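You operate a simulated robot arm through the tools that you are given. There is no shell and no other tool. Be economical: measure what you need, move in short steps, check, and stop when the job is done.

Carry out the task below with a simulated robot arm. There is one attempt and no reset: what you move stays moved.

## Task
Push the middle shallow drawer shut. Take the green carton on the rear shelf of the green rickshaw and put it away on the low shelf of the tyre bench. Fetch the gold pulley and set it on the rear shelf of the green rickshaw. Fetch the white float and set it on top of the white pad. Take the black piston and put it on the pane on the top of the workbench. Take the brown carton from the top of the tyre bench and leave it on the rear shelf of the green rickshaw. Fetch the blue rubber block from the right end of the blue trolley and set it on the top of the side cabinet. Any order will do. Set down upright: green carton, carton.

The check looks at the end state, three seconds after you hand in, the way a careful person would. Anything else that was tipped, shoved, dropped, spilled or broken makes it a failure.

## Robot
A 7-joint arm with a vacuum gripper on a trunk, on a base that drives. Base frame: it is fixed to the floor where the robot stands at the start and does not move with it; the origin is under the middle of the robot, x ahead of it, y to its left, z up. Lengths are in m, angles in degrees, forces in N, time in s.
With the tool pointing down near the work surface it reaches from about 0.1 to 0.64 m from the robot's upright axis, wherever it stands. Its first joint turns from -69.0 to 172.0 degrees. Places, roughly: black piston (6x6x5 cm) [-5, -2.1, 0.9]; carton [-4, -2, 1]; gold pulley (6x6x3 cm) [-6, -2.1, 0.9]; green carton [-2, 0.5, 1]; low shelf of the tyre bench [-3.7, -2.1, 0.2]; middle shallow drawer [0.6, 0, 0.7]; pane (15x12x1 cm) [-7.2, -2.5, 0.8]; rear shelf of the green rickshaw (22x68 cm) [-1.84, 0.5, 0.98]; rubber block [-6.25, 1.75, 0.75]; top of the side cabinet (20x20 cm) [-8.7, 2.18, 0.9]; white float [-5.5, -2.25, 0.75]; white pad (8x5x4 cm) [-5.8, -2.2, 0.9]. Payload 1.06 kg.
Tool frame: the origin (TCP) lies in the middle of the cups' lips, and z points out of the cups. The gripper has 1 cup of 0.024 m across, covering 0.024 by 0.024 m (tool x, y); the bellows give 0.008 m. With the vacuum on, a cup seals on a smooth face that it is pressed against (1 to 4 N); it does not hold porous or soft things. The pull reaches 23 N.
Orientation is told as [roll, pitch, yaw] about the base's x, y, z axes, in that order, counted from this pose: with the cups facing straight down, the tool's x points along the base's -x, its y along +y and its z along -z.

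## Interface
- The arm moves only by the tool send_rows. Its argument "increments" is text: rows parted by semicolons, each of 7 numbers parted by spaces: the vacuum: 1 switches it on, 0 off, then the shift along the tool's x, y, z in m, then the turn, a rotation vector about the tool's x, y, z in degrees. In form: valve dx dy dz ax ay az; .... A call has 1 to 10 rows; each row shifts and turns the commanded pose from where the row before left it, along the tool's axes as they then stand. Each row takes 0.2 s and may step no farther than 0.05 m and 8.6 degrees from the row before; otherwise, or with a gripper value out of range, the whole call is refused. A pose out of reach is approached as far as the arm can. The call stops where the force on the tool passes 40 N (or 10 N more than at its start, if that is more) or the arm is blocked; 0.2 s more then pass. The pull builds up within a second once a cup has sealed. Time passes only in rows, and 0.2 s behind the last, so rows that do not move give it time. It gives the time, the measured TCP pose, the force on the tool (base axes) and the pull of the vacuum at its end, in the units of the frame above (readings bear some noise), with the torque about the TCP (base axes, N m) and any sound that the robot's microphone picked up, and new pictures: "pictures" is both (left out), scene, wrist or none.
- Cameras (640 x 400 px; columns grow to the right, rows downward): "scene" is now at [0.1956, 0.0197, 1.1146]; the picture's right is [0.17, -0.98, 0.00], its down [-0.58, -0.10, -0.81] and it looks along [0.80, 0.14, -0.59] (base axes); focal length 214 px, centre (320, 200). "wrist" rides on the gripper at [0.078, 0.019, -0.096] in the tool frame; the picture's right is [-0.24, 0.97, 0.00], its down [-0.71, -0.17, -0.68] and it looks along [-0.67, -0.16, 0.73] (tool axes); focal length 243 px, centre (320, 200). There is no depth. A picture from a camera that has moved, and an enlarged one, comes with that camera's place and axes in the base frame and with its lens. The place of the scene camera against the robot may be out by one fixed shift of up to 0.012 m in any direction.
- raise_lower(by): slides the trunk up (or, below 0, down) by that many m; the arm and the scene camera ride with it, the base frame stays. It gives what a move gives, with no picture.
- drive_base(legs): drives the robot by 1 to 6 legs, each [ahead, left, turn to the left] in m, m and degrees, along the robot's own axes; the way and the turn of a leg run together, so that a leg with both is an arc; at most 1.5 m and 180 degrees a leg. The arm and the cameras ride along, it lands a little off, and it stops where it bumps. It gives what a move gives, and a new picture of the scene camera.
- turn_head(pan, tilt): turns the head with the scene camera to pan (to the left, within 80 degrees either way) and tilt (down, from -29 to 69), counted from straight ahead of the robot. It gives what a move gives, and a new picture of the scene camera.
- close_up(camera, box): a new picture of the part [left, top, right, bottom] of that camera's present view, enlarged. It takes no simulated time.
- close_job(): hands the job in; it is judged then, once.

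Go step by step. Nothing tells you exact positions but the pictures and the camera data: compare them with the known pose of the tool, close in by small moves and look again before you grip or let go. The budget is 196 turns and 260 pictures, counting those below and the enlarged ones. Unless the task says otherwise, let go and move clear before handing in, and close with one line.

The tools are called after "Request:" as a command line: name --argument value ..., lists and objects as JSON in quotes. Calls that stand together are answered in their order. send_rows: Moves the arm, as the interface text tells. Its arguments: {"type":"object","properties":{"increments":{"type":"string"},"pictures":{"type":"string","enum":["both","scene","wrist","none"]}},"required":["increments"]} The other tools are called the same way: raise_lower (by) slides the trunk up or down; drive_base (legs) drives the base; turn_head (pan, tilt) turns the head that bears the scene camera; close_up (camera, box) takes an enlarged picture of a part of a camera's view; close_job () hands the job in.

At the start:

```text
time_s: 0.0
eef_pos: [0.3876, 0.0956, 0.9452]
ee_rot: [-0.1, -0.1, 0.0]
ft_force: [-0.5, -0.2, -0.2]
torque: [-0.02, 0.02, -0.02]
pull: 0.1
trunk travel left (down, up): [-0.275, 0.217]
robot x, y, heading: [0.0004, 0.0012, 0.1]
head pan, tilt: [10.0, 36.0]
```

scene: 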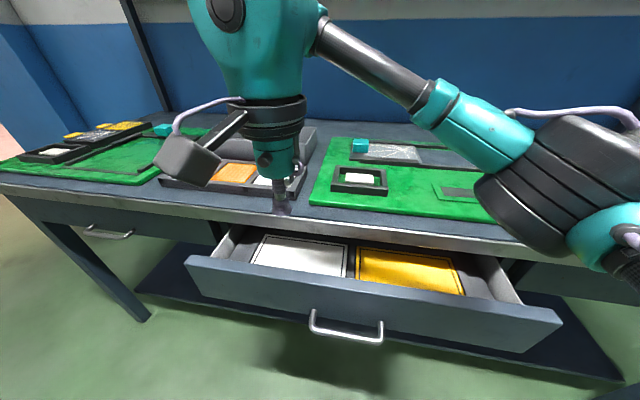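
wrist: 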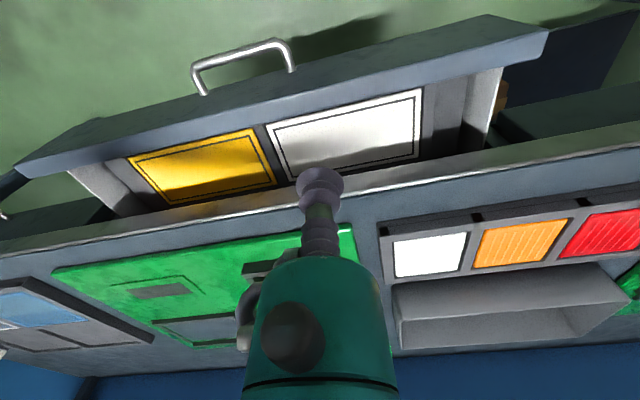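

The drawer in front stands open by about 0.2 m. I'll back off so the tool can swing to horizontal and push the front face.

Request:
drive_base --legs '[[-0.4, 0, 0]]'

Request:
send_rows --increments "0 0 0 0 0 -8.5 0;0 0 0 0 0 -8.5 0;0 0 0 0 0 -8.5 0;0 0 0 0 0 -8.5 0;0 0 0 0 0 -8.5 0;0 0 0 0 0 -8.5 0;0 0 0 0 0 -8.5 0;0 0 0 0 0 -8.5 0;0 0 0 0 0 -8.5 0;0 0 0 0 0 -8.5 0" --pictures "both"

```text
time_s: 2.5
eef_pos: [-0.0204, 0.0968, 0.9445]
ee_rot: [0.0, -0.2, 0.2]
ft_force: [0.4, -0.1, 0.7]
torque: [0.0, 0.03, 0.01]
pull: 0.1
trunk travel left (down, up): [-0.275, 0.217]
robot x, y, heading: [-0.4077, -0.0022, 0.3]
head pan, tilt: [10.0, 36.0]
camera scene: at [-0.2117, 0.0197, 1.1147], right [0.18, -0.98, 0.0], down [-0.58, -0.1, -0.81], along [0.8, 0.14, -0.59], focal length 214 px, centre (320, 200)
```

scene: 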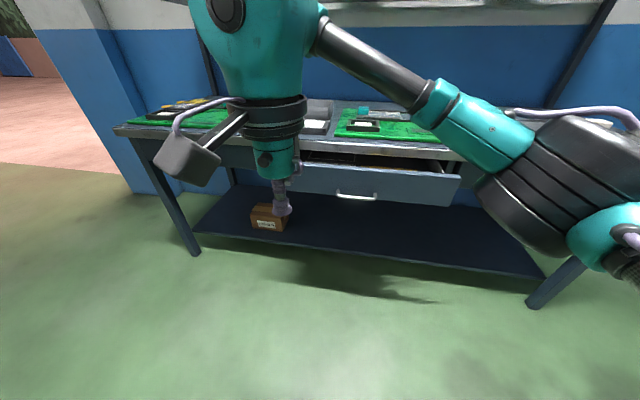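

```text
time_s: 4.7
eef_pos: [-0.0208, 0.0967, 0.9459]
ee_rot: [0.5, -85.2, -0.4]
ft_force: [0.1, -0.3, 0.3]
torque: [0.02, 0.01, 0.03]
pull: 0.0
trunk travel left (down, up): [-0.275, 0.217]
robot x, y, heading: [-0.4104, -0.0041, -0.0]
head pan, tilt: [10.0, 36.0]
camera scene: at [-0.2115, 0.0198, 1.1147], right [0.18, -0.98, 0.0], down [-0.58, -0.1, -0.81], along [0.8, 0.14, -0.59], focal length 214 px, centre (320, 200)
camera wrist: at [-0.1224, 0.1161, 0.8767], right [0.02, 0.97, 0.24], down [-0.62, -0.17, 0.76], along [0.78, -0.16, 0.6], focal length 243 px, centre (320, 200)
```

scene: 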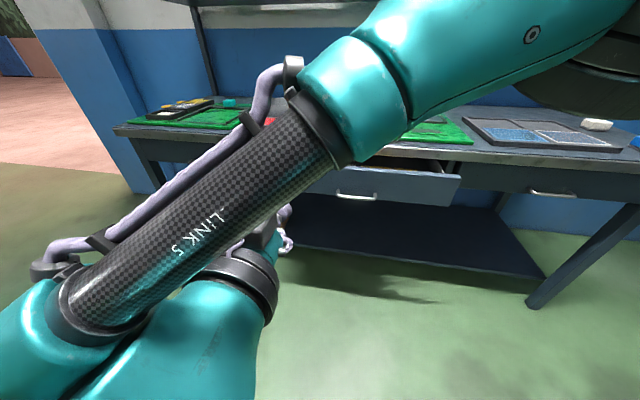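
wrist: 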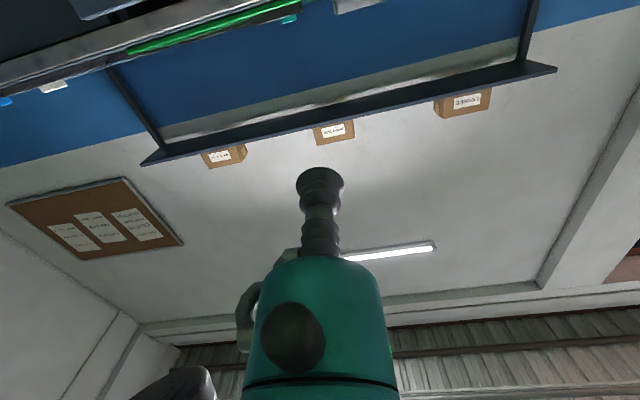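

The drawer face is at about x 0.41, z 0.68–0.80, with its handle at z 0.73. I'll level the tool, centre it at y 0, lower the trunk to z 0.775 and drive up to it.

Request:
send_rows --increments "0 0 -0.033 0 0 -4.8 0;0 0 -0.033 0 0 0 0;0 0 -0.031 0 0 0 0" --pictures "none"

Request:
raise_lower --by -0.17

Request:
drive_base --legs '[[0.33, 0, 0]]'

```text
time_s: 5.5
eef_pos: [-0.0199, -0.0006, 0.9482]
ee_rot: [10.3, -89.8, -10.2]
ft_force: [-0.1, 0.4, -0.2]
torque: [0.01, -0.01, -0.02]
pull: 0.1
trunk travel left (down, up): [-0.275, 0.217]
robot x, y, heading: [-0.4067, 0.0033, -0.1]
head pan, tilt: [10.0, 36.0]
```

```text
time_s: 7.5
eef_pos: [0.0103, 0.0003, 0.7239]
ee_rot: [0.0, -81.7, 0.2]
ft_force: [-0.2, 0.1, 0.3]
torque: [0.01, 0.01, -0.01]
pull: 0.0
trunk travel left (down, up): [-0.105, 0.387]
robot x, y, heading: [-0.4053, -0.0003, -0.1]
head pan, tilt: [10.0, 36.0]
```

```text
time_s: 9.7
eef_pos: [0.3448, -0.001, 0.7238]
ee_rot: [0.0, -81.7, -0.1]
ft_force: [0.4, 0.8, 0.3]
torque: [-0.01, -0.03, -0.02]
pull: 0.1
trunk travel left (down, up): [-0.105, 0.387]
robot x, y, heading: [-0.071, -0.0037, -0.2]
head pan, tilt: [10.0, 36.0]
camera scene: at [0.1784, 0.0191, 0.9305], right [0.17, -0.99, 0.0], down [-0.58, -0.1, -0.81], along [0.8, 0.14, -0.59], focal length 214 px, centre (320, 200)
```

scene: 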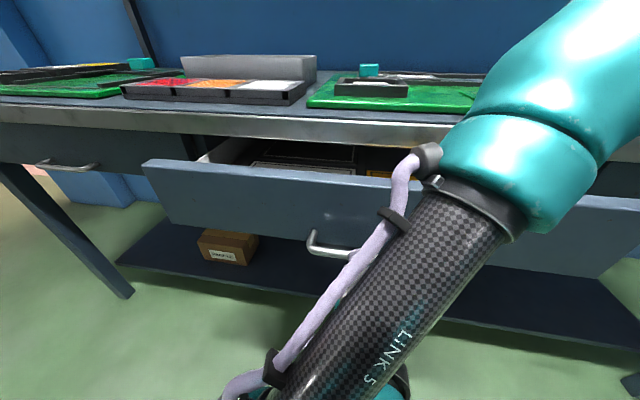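

Request:
send_rows --increments "0 -0.025 0 0 0 -4 0;0 -0.02 0 0 0 -4 0;0 0 0 0 0 0 0" --pictures "both"

```text
time_s: 10.5
eef_pos: [0.371, 0.0024, 0.7005]
ee_rot: [1.6, -89.5, -1.6]
ft_force: [-0.3, -0.2, -0.5]
torque: [0.04, -0.01, 0.02]
pull: 0.0
out of reach, approached as far as the arm can: row 1, 2
trunk travel left (down, up): [-0.105, 0.387]
robot x, y, heading: [-0.0742, 0.0025, -0.2]
head pan, tilt: [10.0, 36.0]
camera scene: at [0.1785, 0.0191, 0.9305], right [0.17, -0.99, 0.0], down [-0.58, -0.1, -0.81], along [0.8, 0.14, -0.59], focal length 214 px, centre (320, 200)
camera wrist: at [0.2741, 0.0219, 0.6244], right [0.0, 0.97, 0.24], down [-0.68, -0.17, 0.71], along [0.73, -0.16, 0.66], focal length 243 px, centre (320, 200)
```

scene: 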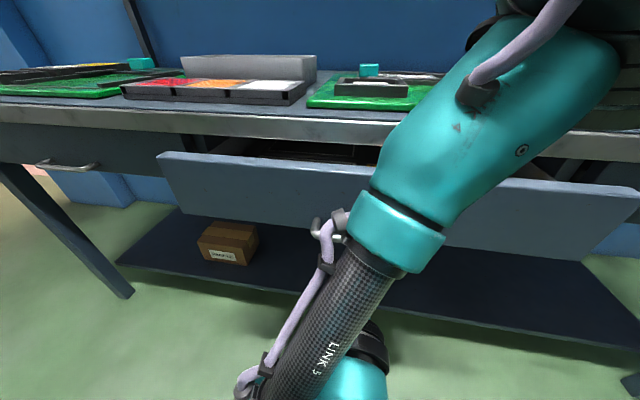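
wrist: 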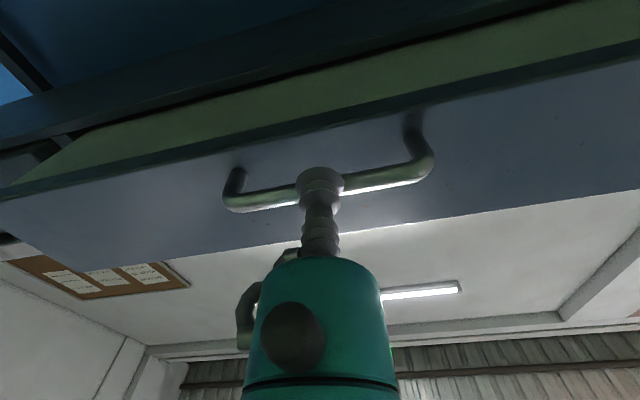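

The tip points forward just under the handle, against the lower part of the face. I'll push by driving forward.

Request:
drive_base --legs '[[0.1, 0, 0]]'

```text
time_s: 11.6
eef_pos: [0.4721, 0.0039, 0.7012]
ee_rot: [0.8, -89.6, -0.6]
ft_force: [0.6, -0.4, 0.6]
torque: [-0.02, 0.01, 0.0]
pull: 0.0
trunk travel left (down, up): [-0.105, 0.387]
robot x, y, heading: [0.0279, -0.0017, 0.0]
head pan, tilt: [10.0, 36.0]
camera scene: at [0.2794, 0.0197, 0.9305], right [0.17, -0.98, 0.0], down [-0.58, -0.1, -0.81], along [0.8, 0.14, -0.59], focal length 214 px, centre (320, 200)
```

scene: 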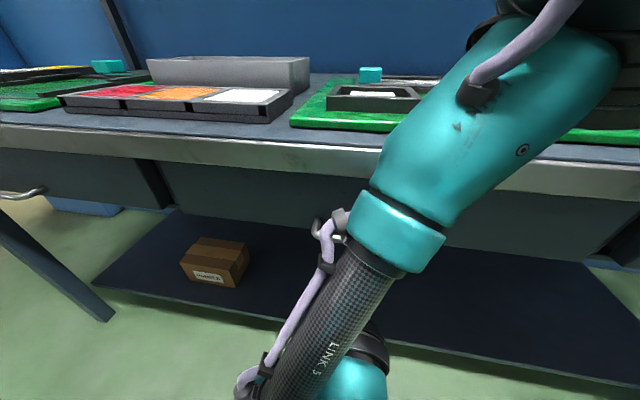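

Request:
drive_base --legs '[[0.03, 0, 0]]'

Request:
send_rows --increments "0 0 0 0 0 0 0" --pictures "wrist"

```text
time_s: 12.5
eef_pos: [0.4872, 0.0034, 0.698]
ee_rot: [-12.0, -88.6, 12.3]
ft_force: [-6.4, 0.3, -2.9]
torque: [0.01, -0.13, 0.04]
pull: 0.0
trunk travel left (down, up): [-0.105, 0.387]
robot x, y, heading: [0.0497, -0.0031, 0.4]
head pan, tilt: [10.0, 36.0]
stopped in leg 1: the force on the tool passed its limit at 54 N (the readings are from after the stop); the commanded pose is now the measured one
camera scene: at [0.2991, 0.0197, 0.9306], right [0.17, -0.98, 0.0], down [-0.58, -0.1, -0.81], along [0.8, 0.14, -0.59], focal length 214 px, centre (320, 200)
```

scene: 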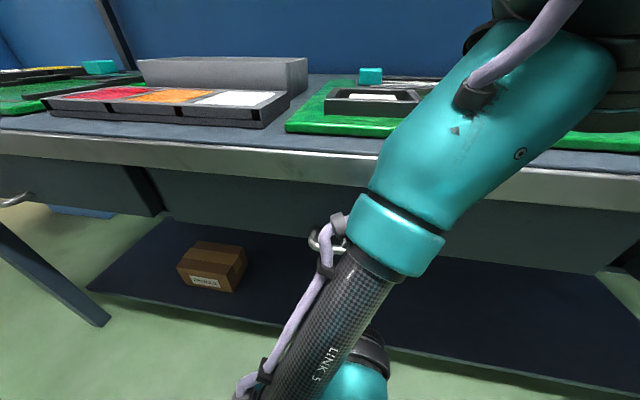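

```text
time_s: 12.9
eef_pos: [0.4874, 0.0035, 0.6987]
ee_rot: [-11.9, -88.5, 12.3]
ft_force: [-8.8, -0.8, -4.7]
torque: [0.01, -0.16, -0.01]
pull: 0.1
trunk travel left (down, up): [-0.105, 0.387]
robot x, y, heading: [0.048, -0.0016, -0.3]
head pan, tilt: [10.0, 36.0]
camera wrist: at [0.39, 0.022, 0.6227], right [0.0, 0.97, 0.23], down [-0.67, -0.17, 0.73], along [0.75, -0.15, 0.65], focal length 243 px, centre (320, 200)
```

wrist: 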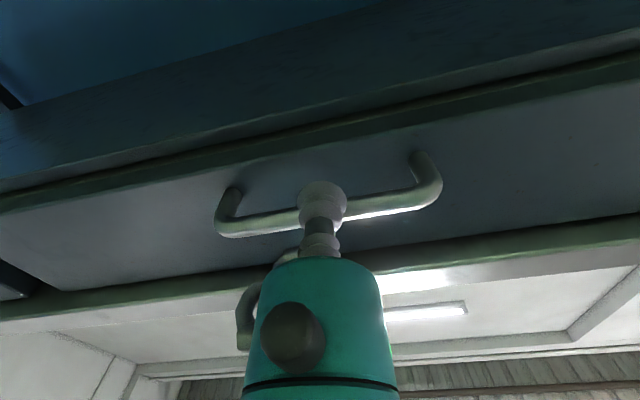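

The push ended in a hard stop, which suggests the drawer is shut. I'll back off and check.

Request:
drive_base --legs '[[-0.45, 0, 0]]'

Request:
raise_lower --by 0.17

Request:
send_rows --increments "0 0 0 0 0 8.5 0;0 0 0 0 0 8.5 0;0 0 0 0 0 8.5 0;0 0 0 0 0 8.5 0;0 0 0 0 0 8.5 0;0 0 0 0 0 8.5 0;0 0 0 0 0 8.5 0;0 0 0 0 0 8.5 0;0 0 0 0 0 8.5 0;0 0 0 0 0 8.5 0" --pictures "scene"

```text
time_s: 15.6
eef_pos: [0.036, 0.0026, 0.6982]
ee_rot: [-11.2, -88.6, 11.5]
ft_force: [0.9, -1.1, 0.9]
torque: [-0.03, 0.02, 0.0]
pull: 0.1
trunk travel left (down, up): [-0.105, 0.387]
robot x, y, heading: [-0.4038, 0.0002, 0.1]
head pan, tilt: [10.0, 36.0]
camera scene: at [-0.153, 0.0192, 0.9305], right [0.17, -0.98, 0.0], down [-0.58, -0.1, -0.81], along [0.8, 0.14, -0.59], focal length 214 px, centre (320, 200)
```

scene: 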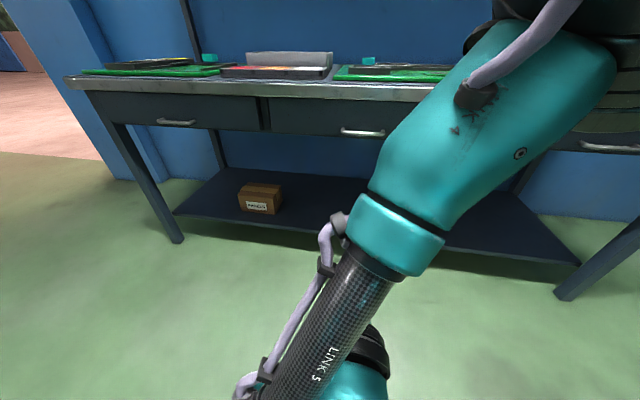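

```text
time_s: 17.5
eef_pos: [0.0359, 0.0027, 0.8671]
ee_rot: [-11.6, -88.5, 12.0]
ft_force: [0.7, 0.5, -0.2]
torque: [-0.01, 0.03, 0.03]
pull: 0.2
trunk travel left (down, up): [-0.275, 0.217]
robot x, y, heading: [-0.4039, -0.0025, 0.2]
head pan, tilt: [10.0, 36.0]
```

```text
time_s: 19.7
eef_pos: [0.0358, 0.0033, 0.8686]
ee_rot: [-0.2, -3.5, 0.3]
ft_force: [0.8, -0.2, -0.3]
torque: [0.01, 0.0, -0.02]
pull: 0.0
trunk travel left (down, up): [-0.275, 0.217]
robot x, y, heading: [-0.4001, 0.002, -0.2]
head pan, tilt: [10.0, 36.0]
camera scene: at [-0.2072, 0.0191, 1.1146], right [0.17, -0.98, 0.0], down [-0.58, -0.1, -0.81], along [0.8, 0.14, -0.59], focal length 214 px, centre (320, 200)
```

scene: 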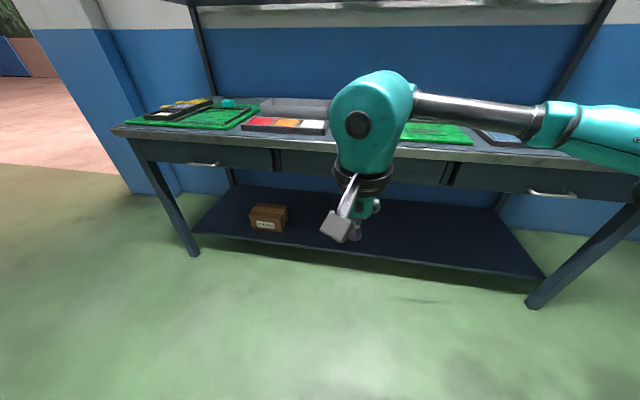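

The drawer is shut, flush with its neighbours. Now I'll turn round to look at the rickshaw and the other places.

Request:
drive_base --legs '[[0, 0, 165]]'

Request:
turn_head --pan 0 --tilt 15

Request:
turn_head --pan 60 --tilt 10

```text
time_s: 26.8
eef_pos: [-0.824, 0.1203, 0.8676]
ee_rot: [-0.3, -3.6, 163.9]
ft_force: [0.5, 0.6, -0.4]
torque: [-0.02, 0.02, -0.01]
pull: 0.1
trunk travel left (down, up): [-0.275, 0.217]
robot x, y, heading: [-0.4039, -0.006, 163.8]
head pan, tilt: [10.0, 36.0]
camera scene: at [-0.5893, 0.0438, 1.1146], right [0.11, 0.99, 0.0], down [0.58, -0.07, -0.81], along [-0.8, 0.09, -0.59], focal length 214 px, centre (320, 200)
```

scene: 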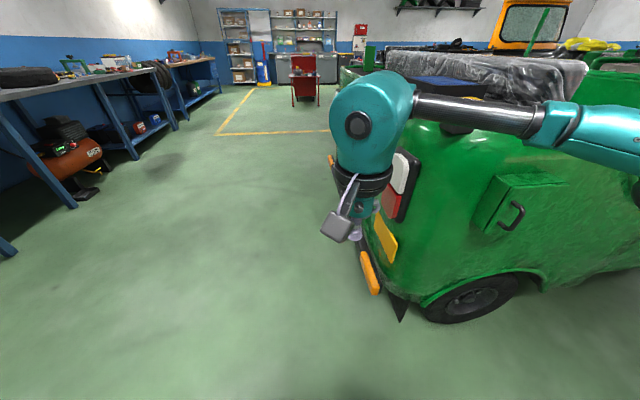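

```text
time_s: 27.7
eef_pos: [-0.8252, 0.1203, 0.8687]
ee_rot: [-0.3, -3.6, 163.9]
ft_force: [-0.3, -0.6, -0.2]
torque: [0.0, -0.02, 0.01]
pull: 0.0
trunk travel left (down, up): [-0.275, 0.217]
robot x, y, heading: [-0.3995, 0.0019, 163.7]
head pan, tilt: [0.0, 15.0]
camera scene: at [-0.5919, 0.0603, 1.1481], right [0.28, 0.96, 0.0], down [0.25, -0.07, -0.97], along [-0.93, 0.27, -0.26], focal length 214 px, centre (320, 200)
```

scene: 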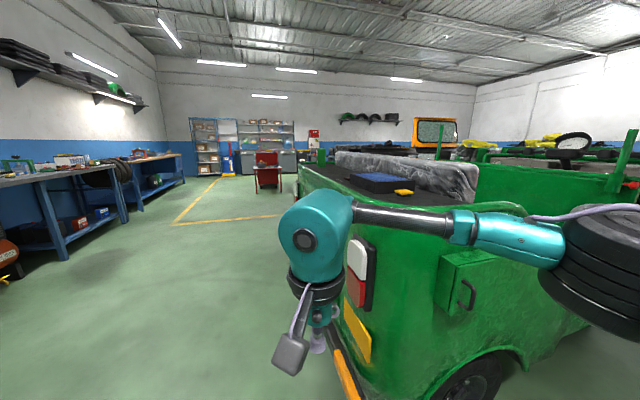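

```text
time_s: 29.0
eef_pos: [-0.8244, 0.119, 0.868]
ee_rot: [-0.3, -3.7, 163.9]
ft_force: [0.1, 0.0, -0.5]
torque: [0.01, -0.02, 0.02]
pull: 0.1
trunk travel left (down, up): [-0.275, 0.217]
robot x, y, heading: [-0.4019, 0.0015, 163.5]
head pan, tilt: [60.0, 10.0]
camera scene: at [-0.5697, -0.0301, 1.1563], right [-0.69, 0.73, 0.0], down [0.13, 0.12, -0.98], along [-0.71, -0.68, -0.17], focal length 214 px, centre (320, 200)
```

scene: 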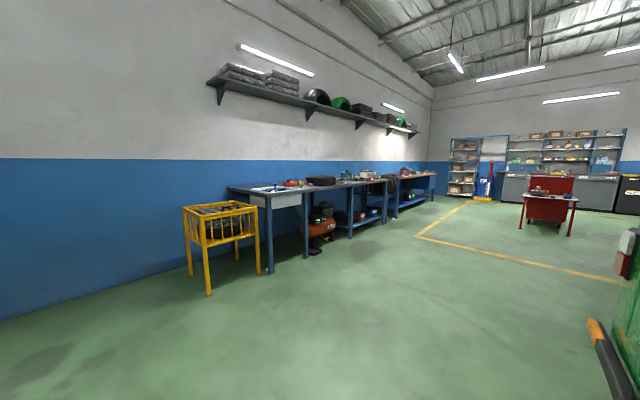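

Request:
turn_head --pan -10 --tilt 15

Request:
close_up --camera "scene" --box '[160, 100, 480, 300]'

```text
time_s: 30.4
eef_pos: [-0.8251, 0.1203, 0.8679]
ee_rot: [-0.3, -3.6, 163.9]
ft_force: [-0.1, -0.3, 0.5]
torque: [0.0, -0.02, 0.02]
pull: 0.0
trunk travel left (down, up): [-0.275, 0.217]
robot x, y, heading: [-0.4001, -0.0015, 163.8]
head pan, tilt: [-10.0, 15.0]
camera scene: at [-0.586, 0.0755, 1.1482], right [0.44, 0.9, 0.0], down [0.23, -0.12, -0.97], along [-0.87, 0.43, -0.26], focal length 214 px, centre (320, 200)
```

scene: 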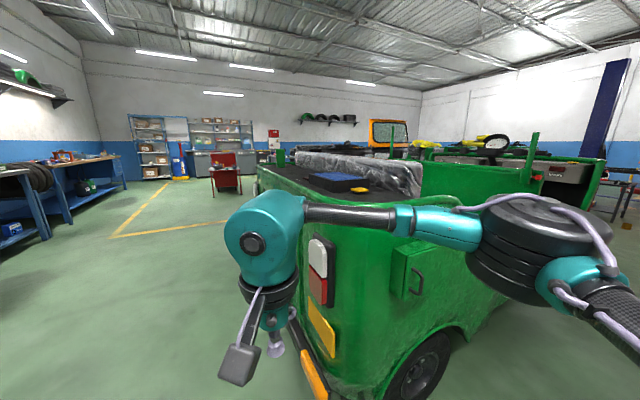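

```text
2.00 times, centred on (320, 200) of scene
camera zoom: at [-0.586, 0.0755, 1.1482], right [0.44, 0.9, 0.0], down [0.23, -0.12, -0.97], along [-0.87, 0.43, -0.26], focal length 429 px, centre (320, 200)
```

zoom: 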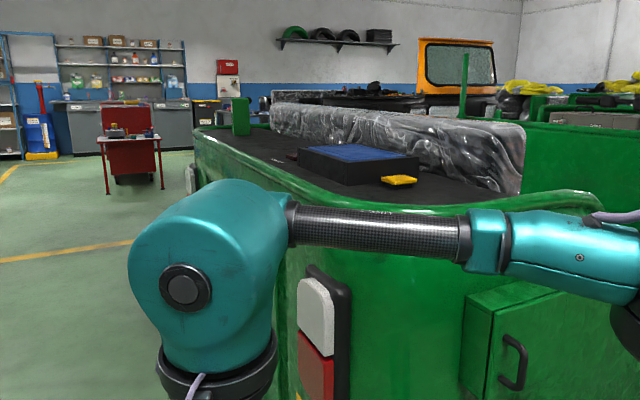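

The rickshaw's rear faces −y; its shelf runs along x, with the green carton at its far end near (−2.1, 0.5). I'll drive round to face it from the −y side.

Request:
drive_base --legs '[[0, 0, 36], [1.5, 0, 0], [0, 0, -110], [0, 0.2, 0]]'

Request:
raise_lower --by 0.21

Request:
turn_head --pan 0 --tilt 30

```text
time_s: 46.2
eef_pos: [-2.0327, -0.0616, 0.8681]
ee_rot: [-0.2, -3.7, 90.0]
ft_force: [-0.7, -0.9, -0.3]
torque: [0.0, 0.01, -0.04]
pull: 0.0
trunk travel left (down, up): [-0.275, 0.217]
robot x, y, heading: [-2.0321, -0.4977, 89.6]
head pan, tilt: [-10.0, 15.0]
camera scene: at [-2.0112, -0.2978, 1.1482], right [0.98, -0.18, 0.0], down [-0.05, -0.25, -0.97], along [0.17, 0.95, -0.26], focal length 214 px, centre (320, 200)
```

scene: 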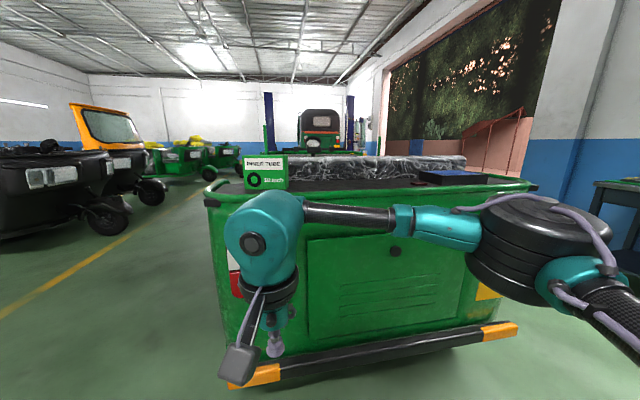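

```text
time_s: 48.4
eef_pos: [-2.0332, -0.0628, 1.0779]
ee_rot: [-0.3, -3.5, 90.1]
ft_force: [0.4, 0.6, -0.6]
torque: [0.0, -0.03, -0.02]
pull: 0.1
trunk travel left (down, up): [-0.485, 0.007]
robot x, y, heading: [-2.0327, -0.5018, 89.7]
head pan, tilt: [-10.0, 15.0]
```

```text
time_s: 49.2
eef_pos: [-2.0324, -0.0615, 1.0775]
ee_rot: [-0.4, -3.5, 90.0]
ft_force: [0.2, 0.4, 0.7]
torque: [0.01, 0.01, 0.04]
pull: 0.0
trunk travel left (down, up): [-0.485, 0.007]
robot x, y, heading: [-2.0281, -0.5016, 89.8]
head pan, tilt: [0.0, 30.0]
camera scene: at [-2.0279, -0.3965, 1.3478], right [1.0, -0.01, 0.0], down [0.0, -0.5, -0.87], along [0.01, 0.87, -0.5], focal length 214 px, centre (320, 200)
```

scene: 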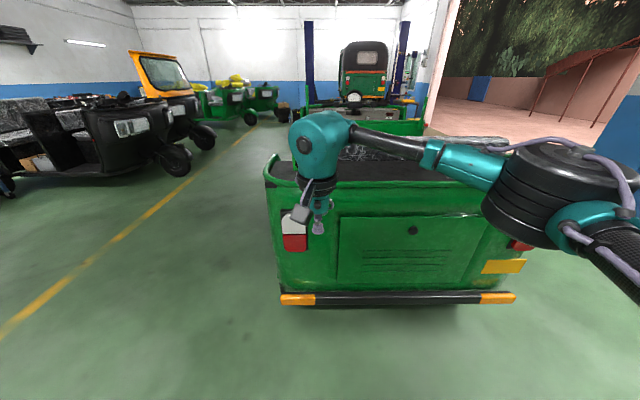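

Request:
send_rows --increments "0 0 0 -0.05 0 3.5 0;0 0 0 -0.05 0 0 0;0 0 0 -0.05 0 0 0;0 0 0 0 0 0 0" --pictures "none"

Request:
drive_base --legs '[[0.36, 0, 0]]'

Request:
send_rows --increments "0 0 0 0 0 0 0" --pictures "wrist"

```text
time_s: 50.2
eef_pos: [-2.0323, -0.0678, 1.2267]
ee_rot: [-0.3, -0.1, 89.9]
ft_force: [-1.4, 0.2, 0.4]
torque: [-0.03, -0.02, -0.01]
pull: 0.0
trunk travel left (down, up): [-0.485, 0.007]
robot x, y, heading: [-2.0287, -0.4994, 89.6]
head pan, tilt: [0.0, 30.0]
```

```text
time_s: 52.5
eef_pos: [-2.0352, 0.3041, 1.2259]
ee_rot: [-0.4, -0.1, 90.4]
ft_force: [-0.4, 0.2, -0.5]
torque: [-0.03, 0.0, 0.02]
pull: 0.0
trunk travel left (down, up): [-0.485, 0.007]
robot x, y, heading: [-2.0303, -0.1297, 90.1]
head pan, tilt: [0.0, 30.0]
camera scene: at [-2.0282, -0.024, 1.3477], right [1.0, 0.0, 0.0], down [0.0, -0.5, -0.87], along [0.0, 0.87, -0.5], focal length 214 px, centre (320, 200)
```

scene: 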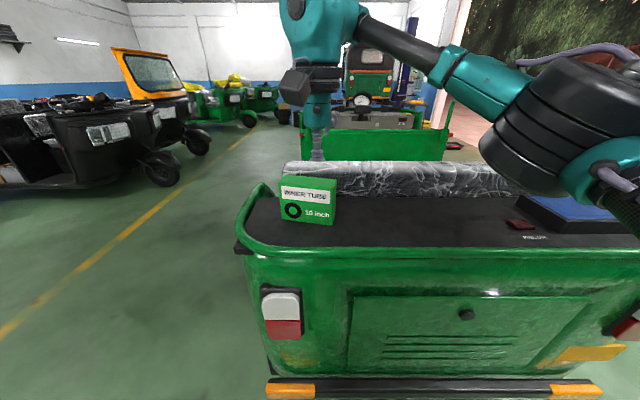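

```text
time_s: 53.0
eef_pos: [-2.0363, 0.3028, 1.226]
ee_rot: [-0.3, -0.1, 90.4]
ft_force: [0.4, -0.3, 0.8]
torque: [0.0, 0.04, 0.03]
pull: 0.1
trunk travel left (down, up): [-0.485, 0.007]
robot x, y, heading: [-2.0321, -0.1297, 90.3]
head pan, tilt: [0.0, 30.0]
camera wrist: at [-2.0551, 0.2253, 1.3225], right [-0.97, 0.23, 0.0], down [0.16, 0.71, 0.69], along [0.16, 0.67, -0.73], focal length 243 px, centre (320, 200)
```

wrist: 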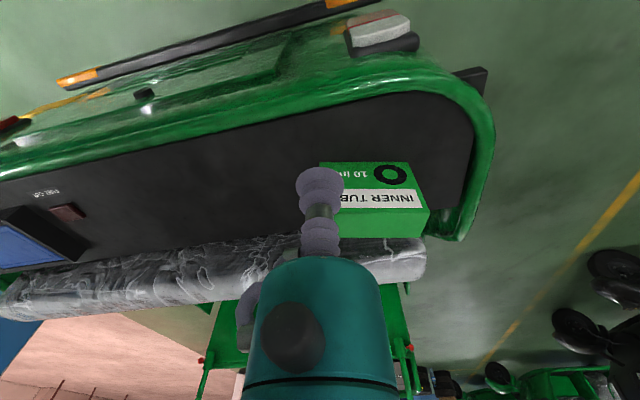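

Request:
close_up --camera "scene" --box '[230, 150, 390, 250]'

Request:
close_up --camera "wrist" --box '[290, 130, 450, 230]'

```text
4.00 times, centred on (310, 200) of scene
camera zoom: at [-2.0282, -0.0245, 1.3478], right [1.0, 0.0, 0.0], down [0.0, -0.5, -0.87], along [0.0, 0.87, -0.5], focal length 858 px, centre (360, 200)
```

zoom: 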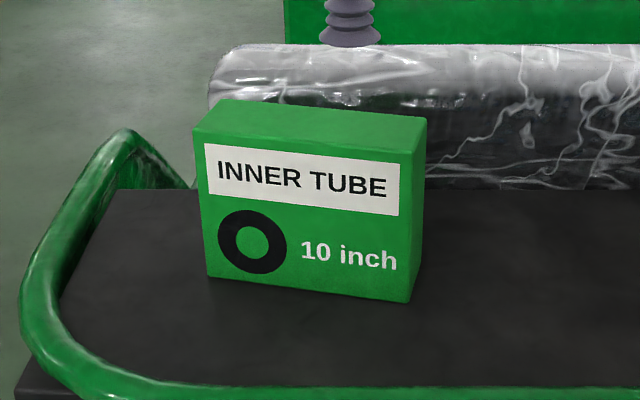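

```text
4.00 times, centred on (370, 180) of wrist
camera zoom: at [-2.0551, 0.2253, 1.3225], right [-0.97, 0.23, 0.0], down [0.16, 0.71, 0.69], along [0.16, 0.67, -0.73], focal length 970 px, centre (120, 280)
```

zoom: 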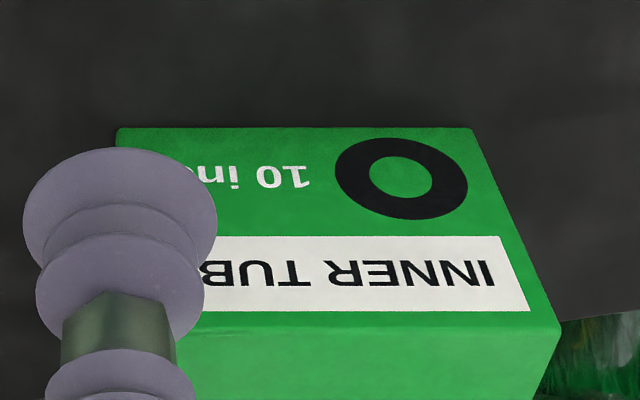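

The carton is about 15×5.5×12 cm, its top centre near (−2.064, 0.50, 1.097). Moving over it.

Request:
send_rows --increments "0 -0.04 0.007 0 0 0 0;0 -0.04 0.007 0 0 0 0;0 -0.04 0.007 0 0 0 0;0 -0.04 0.007 0 0 0 0;0 -0.037 0 0.03 0 0 0;0 0 0 0.03 0 0 0;0 0 0 0.03 0 0 0;0 0 0 0 0 0 0" --pictures "both"

```text
time_s: 54.8
eef_pos: [-2.0438, 0.3998, 1.1236]
ee_rot: [-0.2, -0.1, 90.4]
ft_force: [0.3, -0.2, 0.4]
torque: [-0.03, -0.01, -0.01]
pull: 0.2
out of reach, approached as far as the arm can: row 3, 4, 5
trunk travel left (down, up): [-0.485, 0.007]
robot x, y, heading: [-2.0277, -0.1282, 90.3]
head pan, tilt: [0.0, 30.0]
camera scene: at [-2.0284, -0.025, 1.3479], right [1.0, 0.0, 0.0], down [0.0, -0.5, -0.87], along [0.0, 0.87, -0.5], focal length 214 px, centre (320, 200)
camera wrist: at [-2.0626, 0.3209, 1.22], right [-0.97, 0.23, 0.0], down [0.16, 0.71, 0.69], along [0.16, 0.67, -0.73], focal length 243 px, centre (320, 200)
```

scene: 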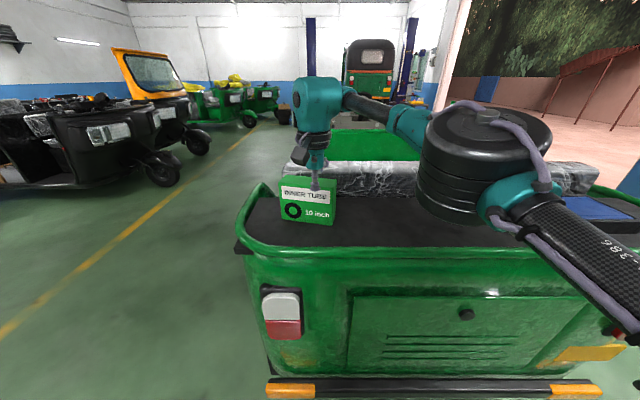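
wrist: 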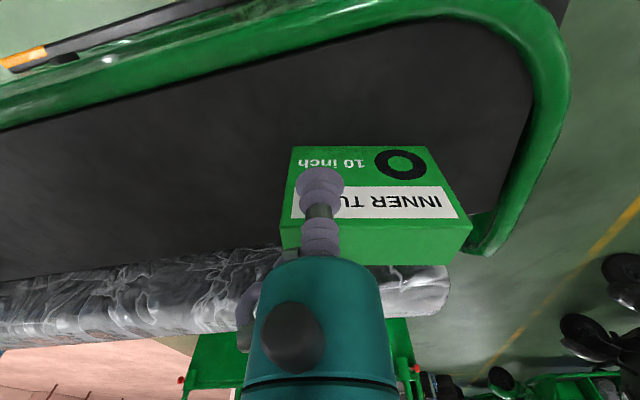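

Request:
drive_base --legs '[[0.08, 0, 0]]'

Request:
send_rows --increments "0 0 0 0 0 0 0" --pictures "wrist"

```text
time_s: 55.8
eef_pos: [-2.0429, 0.4795, 1.1235]
ee_rot: [-0.3, -0.1, 90.4]
ft_force: [-0.6, -0.3, -0.8]
torque: [-0.04, 0.01, 0.0]
pull: 0.1
trunk travel left (down, up): [-0.485, 0.007]
robot x, y, heading: [-2.0327, -0.0502, 90.1]
head pan, tilt: [0.0, 30.0]
camera scene: at [-2.0283, 0.0563, 1.3477], right [1.0, 0.0, 0.0], down [0.0, -0.5, -0.87], along [0.0, 0.87, -0.5], focal length 214 px, centre (320, 200)
```

scene: 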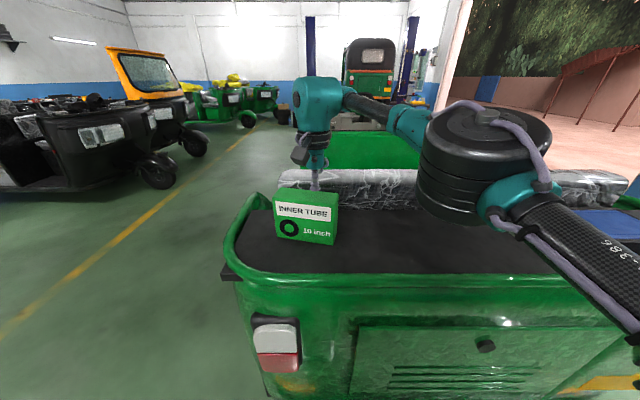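

```text
time_s: 56.2
eef_pos: [-2.043, 0.4787, 1.1236]
ee_rot: [-0.3, -0.1, 90.4]
ft_force: [-0.3, 0.6, -0.4]
torque: [0.01, 0.02, -0.01]
pull: 0.1
trunk travel left (down, up): [-0.485, 0.007]
robot x, y, heading: [-2.0307, -0.0485, 90.1]
head pan, tilt: [0.0, 30.0]
camera wrist: at [-2.0621, 0.4013, 1.22], right [-0.97, 0.23, 0.0], down [0.16, 0.71, 0.69], along [0.16, 0.67, -0.73], focal length 243 px, centre (320, 200)
```

wrist: 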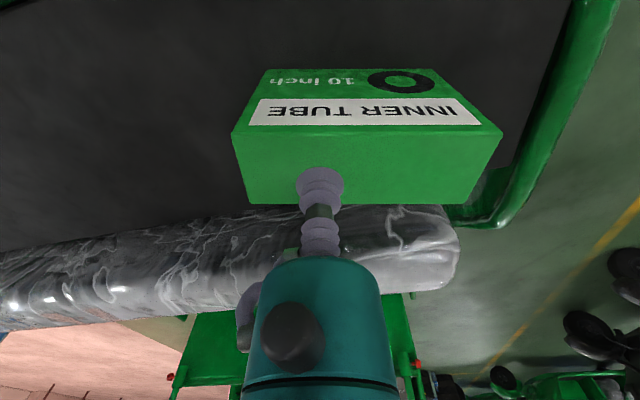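

The top centre is at (−2.064, 0.497). Aligning and pressing on with the vacuum on.

Request:
send_rows --increments "1 -0.018 0.021 0 0 0 0;1 0 0 0.015 0 0 0;1 0 0 0.008 0 0 0;1 0 0 0.005 0 0 0;1 0 0 0.003 0 0 0;1 0 0 0 0 0 0" --pictures "wrist"

```text
time_s: 57.6
eef_pos: [-2.0578, 0.4904, 1.0939]
ee_rot: [-0.2, -0.3, 90.5]
ft_force: [-4.5, 4.7, 19.6]
torque: [-0.08, 0.06, 0.05]
pull: 22.9
out of reach, approached as far as the arm can: row 1
trunk travel left (down, up): [-0.485, 0.007]
robot x, y, heading: [-2.0286, -0.0494, 90.3]
head pan, tilt: [0.0, 30.0]
camera wrist: at [-2.0772, 0.4122, 1.1902], right [-0.97, 0.23, 0.0], down [0.16, 0.71, 0.69], along [0.16, 0.67, -0.72], focal length 243 px, centre (320, 200)
```

wrist: 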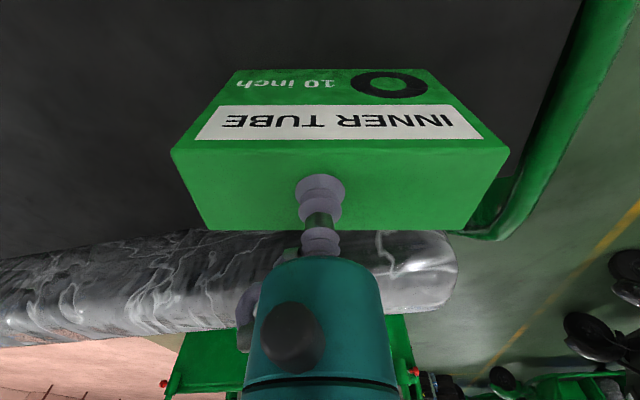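

Sealed with full pull. Lifting.

Request:
send_rows --increments "1 0 0 -0.01 0 0 0;1 0 0 -0.02 0 0 0;1 0.01 0 -0.03 0 0 0;1 0.02 0 -0.04 0 0 0;1 0.02 0 -0.02 0 0 0;1 0 0 0 0 0 0" --pictures "both"

```text
time_s: 59.0
eef_pos: [-2.0567, 0.4433, 1.2132]
ee_rot: [-0.4, -0.2, 90.4]
ft_force: [0.1, 0.4, -4.6]
torque: [-0.02, -0.01, -0.02]
pull: 23.4
trunk travel left (down, up): [-0.485, 0.007]
robot x, y, heading: [-2.0313, -0.0501, 90.2]
head pan, tilt: [0.0, 30.0]
camera scene: at [-2.0285, 0.0558, 1.3477], right [1.0, 0.0, 0.0], down [0.0, -0.5, -0.87], along [0.0, 0.87, -0.5], focal length 214 px, centre (320, 200)
camera wrist: at [-2.0759, 0.3647, 1.3098], right [-0.97, 0.23, 0.0], down [0.16, 0.71, 0.69], along [0.16, 0.67, -0.73], focal length 243 px, centre (320, 200)
```

scene: 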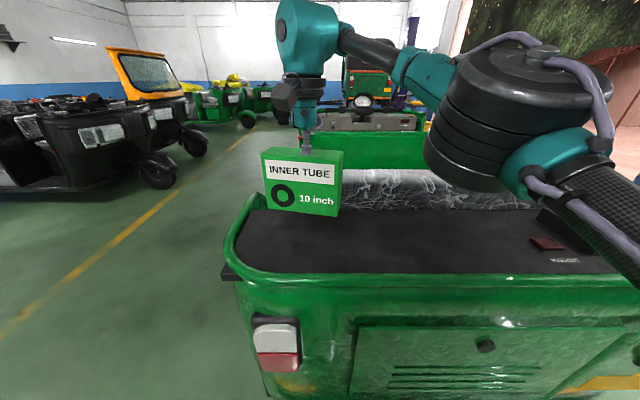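
wrist: 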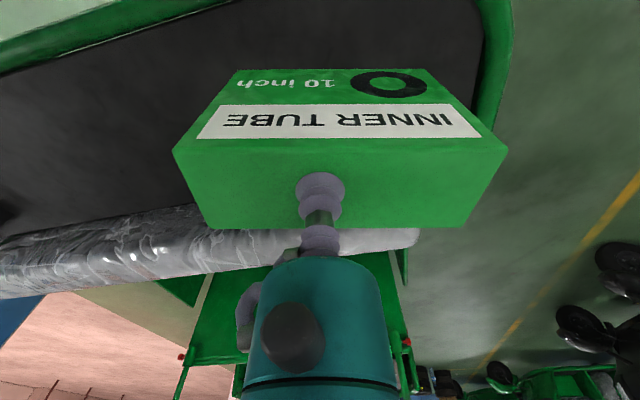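

Request:
drive_base --legs '[[-0.7, 0, 0], [0, 0, 90], [1.4, 0, 0]]'

Request:
turn_head --pan 75 --tilt 20

```text
time_s: 73.1
eef_pos: [-3.8978, -0.7361, 1.2134]
ee_rot: [-0.3, -0.1, 179.3]
ft_force: [-0.1, 0.6, -4.3]
torque: [0.04, -0.04, 0.03]
pull: 22.9
trunk travel left (down, up): [-0.485, 0.007]
robot x, y, heading: [-3.4026, -0.7185, 178.8]
head pan, tilt: [0.0, 30.0]
camera scene: at [-3.5029, -0.7127, 1.3477], right [0.02, 1.0, 0.0], down [0.5, -0.01, -0.87], along [-0.87, 0.02, -0.5], focal length 214 px, centre (320, 200)
```

scene: 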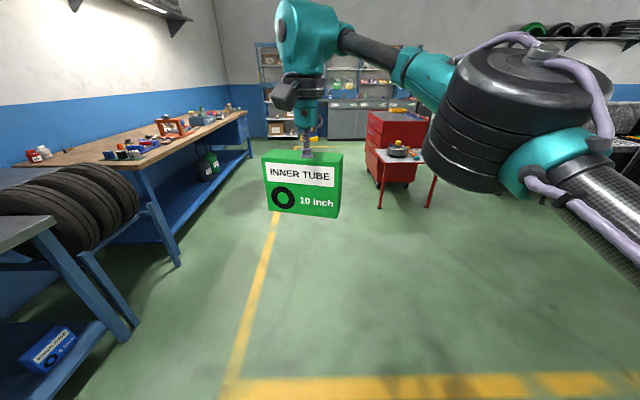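

```text
time_s: 74.5
eef_pos: [-3.8966, -0.7352, 1.2137]
ee_rot: [-0.3, -0.1, 179.4]
ft_force: [0.5, 0.1, -4.8]
torque: [0.04, -0.02, -0.02]
pull: 23.1
trunk travel left (down, up): [-0.485, 0.007]
robot x, y, heading: [-3.4056, -0.7182, 179.2]
head pan, tilt: [75.0, 20.0]
camera scene: at [-3.4381, -0.8038, 1.3638], right [-0.96, 0.28, 0.0], down [0.09, 0.33, -0.94], along [-0.26, -0.9, -0.34], focal length 214 px, centre (320, 200)
```

scene: 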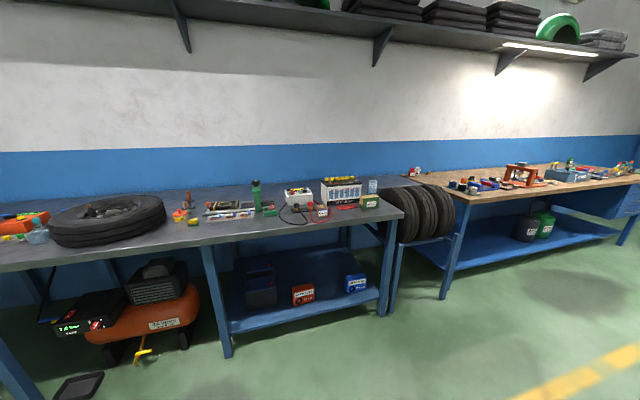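

Request:
close_up --camera "scene" --box '[200, 160, 440, 310]'

Request:
close_up --camera "scene" --box '[390, 140, 640, 296]'

```text
2.67 times, centred on (320, 235) of scene
camera zoom: at [-3.4381, -0.8038, 1.3638], right [-0.96, 0.28, 0.0], down [0.09, 0.33, -0.94], along [-0.26, -0.9, -0.34], focal length 572 px, centre (320, 107)
```

zoom: 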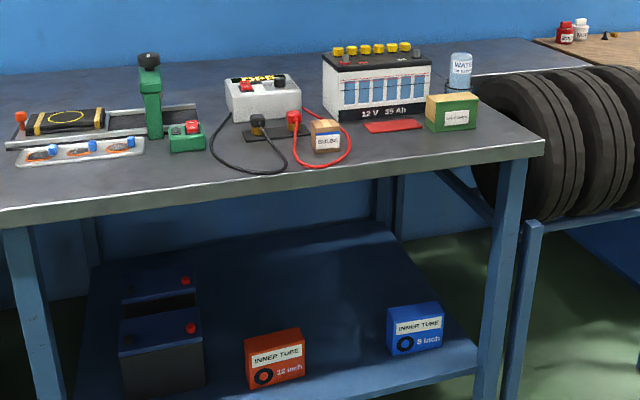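

```text
2.56 times, centred on (515, 218) of scene
camera zoom: at [-3.4381, -0.8038, 1.3638], right [-0.96, 0.28, 0.0], down [0.09, 0.33, -0.94], along [-0.26, -0.9, -0.34], focal length 549 px, centre (-179, 154)
```

zoom: 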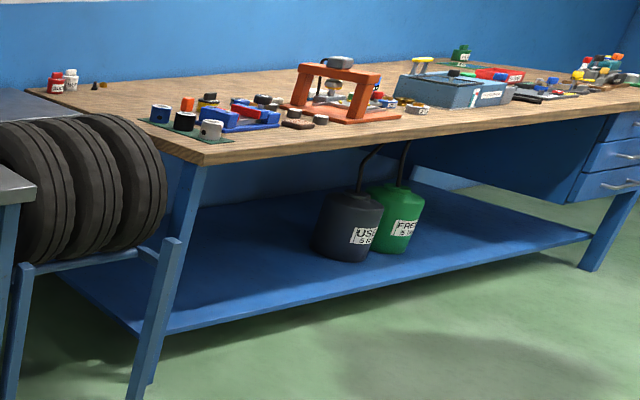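

The tyre bench has a low shelf with a 24 cm gap between the red and blue tube boxes around x −3.84. I'll face the bench there, lower the trunk and check how low the arm gets before going under the top.

Request:
drive_base --legs '[[0.45, 0, 0], [0, 0, 90.5]]'

Request:
raise_lower --by -0.48

Request:
turn_head --pan 0 --tilt 30

```text
time_s: 81.2
eef_pos: [-3.8371, -1.2004, 1.2136]
ee_rot: [-0.3, -0.1, -89.8]
ft_force: [1.0, -0.1, -4.3]
torque: [0.05, 0.01, 0.02]
pull: 22.5
trunk travel left (down, up): [-0.485, 0.007]
robot x, y, heading: [-3.8602, -0.7107, -90.2]
head pan, tilt: [75.0, 20.0]
camera scene: at [-3.7667, -0.7386, 1.3638], right [-0.26, -0.97, 0.0], down [-0.33, 0.09, -0.94], along [0.91, -0.24, -0.34], focal length 214 px, centre (320, 200)
```

scene: 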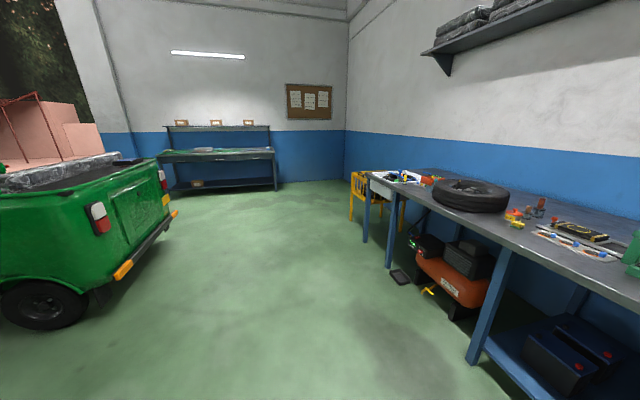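

```text
refused: -0.48 is not a number from -0.4 to 0.4
```

```text
time_s: 82.6
eef_pos: [-3.8348, -1.2006, 1.2127]
ee_rot: [-0.3, -0.1, -89.8]
ft_force: [0.2, -0.4, -3.9]
torque: [0.05, 0.0, -0.01]
pull: 22.9
trunk travel left (down, up): [-0.485, 0.007]
robot x, y, heading: [-3.8614, -0.7101, -90.2]
head pan, tilt: [0.0, 30.0]
camera scene: at [-3.8568, -0.8048, 1.3478], right [-1.0, 0.0, 0.0], down [0.0, 0.5, -0.87], along [0.0, -0.87, -0.5], focal length 214 px, centre (320, 200)
```

scene: 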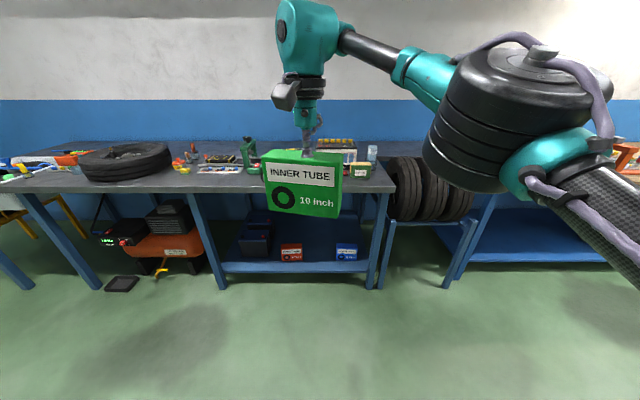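

Request:
raise_lower --by -0.4

Request:
raise_lower --by -0.08

Request:
send_rows --increments "1 0 0 0.05 0 0 0;1 0 0 0.05 0 0 0;1 0 0 0.05 0 0 0;1 0 0 0.05 0 0 0;1 0 0 0.05 0 0 0;1 0 0 0.05 0 0 0;1 0 0 0.05 0 0 0;1 0 0 0.03 0 0 0;1 0 0 0 0 0 0" --pictures "scene"

```text
time_s: 86.5
eef_pos: [-3.8357, -1.2006, 0.8135]
ee_rot: [-0.3, -0.1, -89.8]
ft_force: [-0.6, -0.2, -3.9]
torque: [0.04, 0.02, 0.01]
pull: 23.2
trunk travel left (down, up): [-0.085, 0.407]
robot x, y, heading: [-3.8551, -0.7088, -90.2]
head pan, tilt: [0.0, 30.0]
```

```text
time_s: 87.6
eef_pos: [-3.8359, -1.2004, 0.7351]
ee_rot: [-0.3, -0.1, -89.7]
ft_force: [0.1, 0.3, -3.5]
torque: [0.0, 0.03, -0.02]
pull: 23.0
trunk travel left (down, up): [-0.005, 0.487]
robot x, y, heading: [-3.8581, -0.71, -90.1]
head pan, tilt: [0.0, 30.0]
```

```text
time_s: 89.6
eef_pos: [-3.8369, -1.2005, 0.3532]
ee_rot: [-0.2, -0.2, -89.8]
ft_force: [0.1, -0.6, -4.8]
torque: [0.05, 0.01, -0.02]
pull: 23.2
trunk travel left (down, up): [-0.005, 0.487]
robot x, y, heading: [-3.8588, -0.7085, -89.9]
head pan, tilt: [0.0, 30.0]
camera scene: at [-3.8572, -0.9836, 0.846], right [-1.0, 0.0, 0.0], down [0.0, 0.5, -0.87], along [0.0, -0.87, -0.5], focal length 214 px, centre (320, 200)
```

scene: 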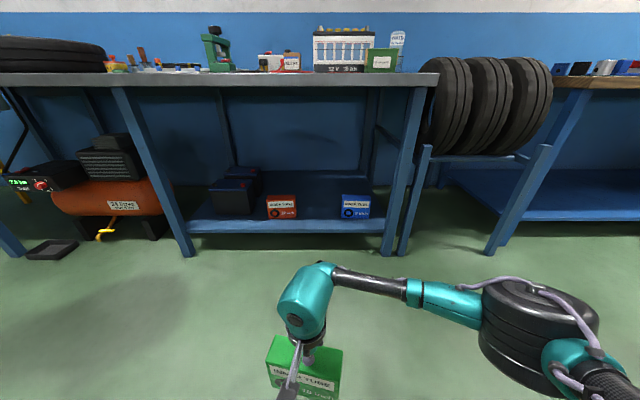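

The whole arm folds low, with the elbow out to the right. To keep the elbow clear of the bench leg I'll carry the carton to the robot's right and come in rotated; setting that pose up in free space first.

Request:
raise_lower --by 0.1

Request:
send_rows --increments "1 0.016 -0.045 0.01 0 0 0;1 0.016 -0.045 0.01 0 0 0;1 0.016 -0.045 0.01 0 0 0;1 0.016 -0.045 0.01 0 0 0;1 0.016 -0.045 0.01 0 0 0;1 0.016 -0.045 0.01 0 0 0;1 0.016 -0.045 0.01 0 0 0;1 0.016 -0.045 0.01 0 0 0;1 0.016 -0.045 0.01 0 0 0;1 0.016 -0.045 0.01 0 0 0" --pictures "scene"

```text
time_s: 91.0
eef_pos: [-3.8377, -1.2018, 0.454]
ee_rot: [-0.2, 0.0, -89.8]
ft_force: [0.5, -0.5, -3.8]
torque: [0.05, 0.06, -0.01]
pull: 23.0
trunk travel left (down, up): [-0.105, 0.387]
robot x, y, heading: [-3.8597, -0.7107, -90.0]
head pan, tilt: [0.0, 30.0]
```

```text
time_s: 93.2
eef_pos: [-4.2877, -1.0415, 0.3555]
ee_rot: [-0.2, -0.2, -89.8]
ft_force: [-0.9, -0.1, -4.5]
torque: [0.04, 0.03, -0.01]
pull: 22.2
trunk travel left (down, up): [-0.105, 0.387]
robot x, y, heading: [-3.8587, -0.7093, -90.1]
head pan, tilt: [0.0, 30.0]
camera scene: at [-3.8572, -0.9561, 0.9398], right [-1.0, 0.0, 0.0], down [0.0, 0.5, -0.87], along [0.0, -0.87, -0.5], focal length 214 px, centre (320, 200)
```

scene: 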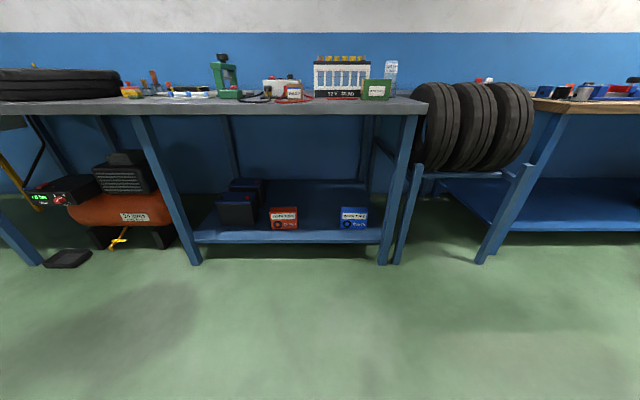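

Request:
turn_head --pan -70 --tilt 40

```text
time_s: 94.6
eef_pos: [-4.2867, -1.0417, 0.3535]
ee_rot: [-0.3, -0.1, -89.9]
ft_force: [0.6, 0.3, -3.3]
torque: [0.0, 0.0, 0.01]
pull: 22.9
trunk travel left (down, up): [-0.105, 0.387]
robot x, y, heading: [-3.8577, -0.707, -90.0]
head pan, tilt: [-70.0, 40.0]
camera scene: at [-3.9371, -0.8947, 0.9245], right [-0.34, 0.94, 0.0], down [0.6, 0.22, -0.77], along [-0.72, -0.26, -0.64], focal length 214 px, centre (320, 200)
```

scene: 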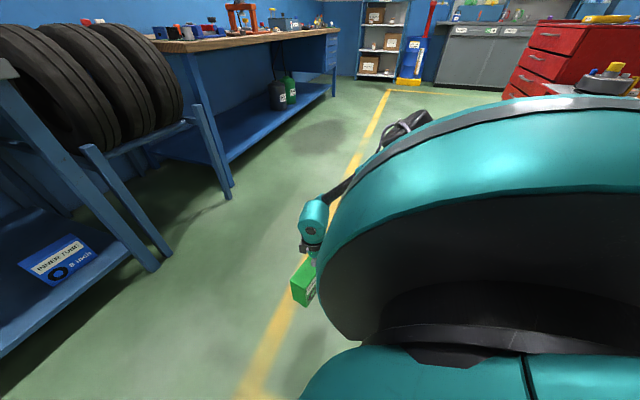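

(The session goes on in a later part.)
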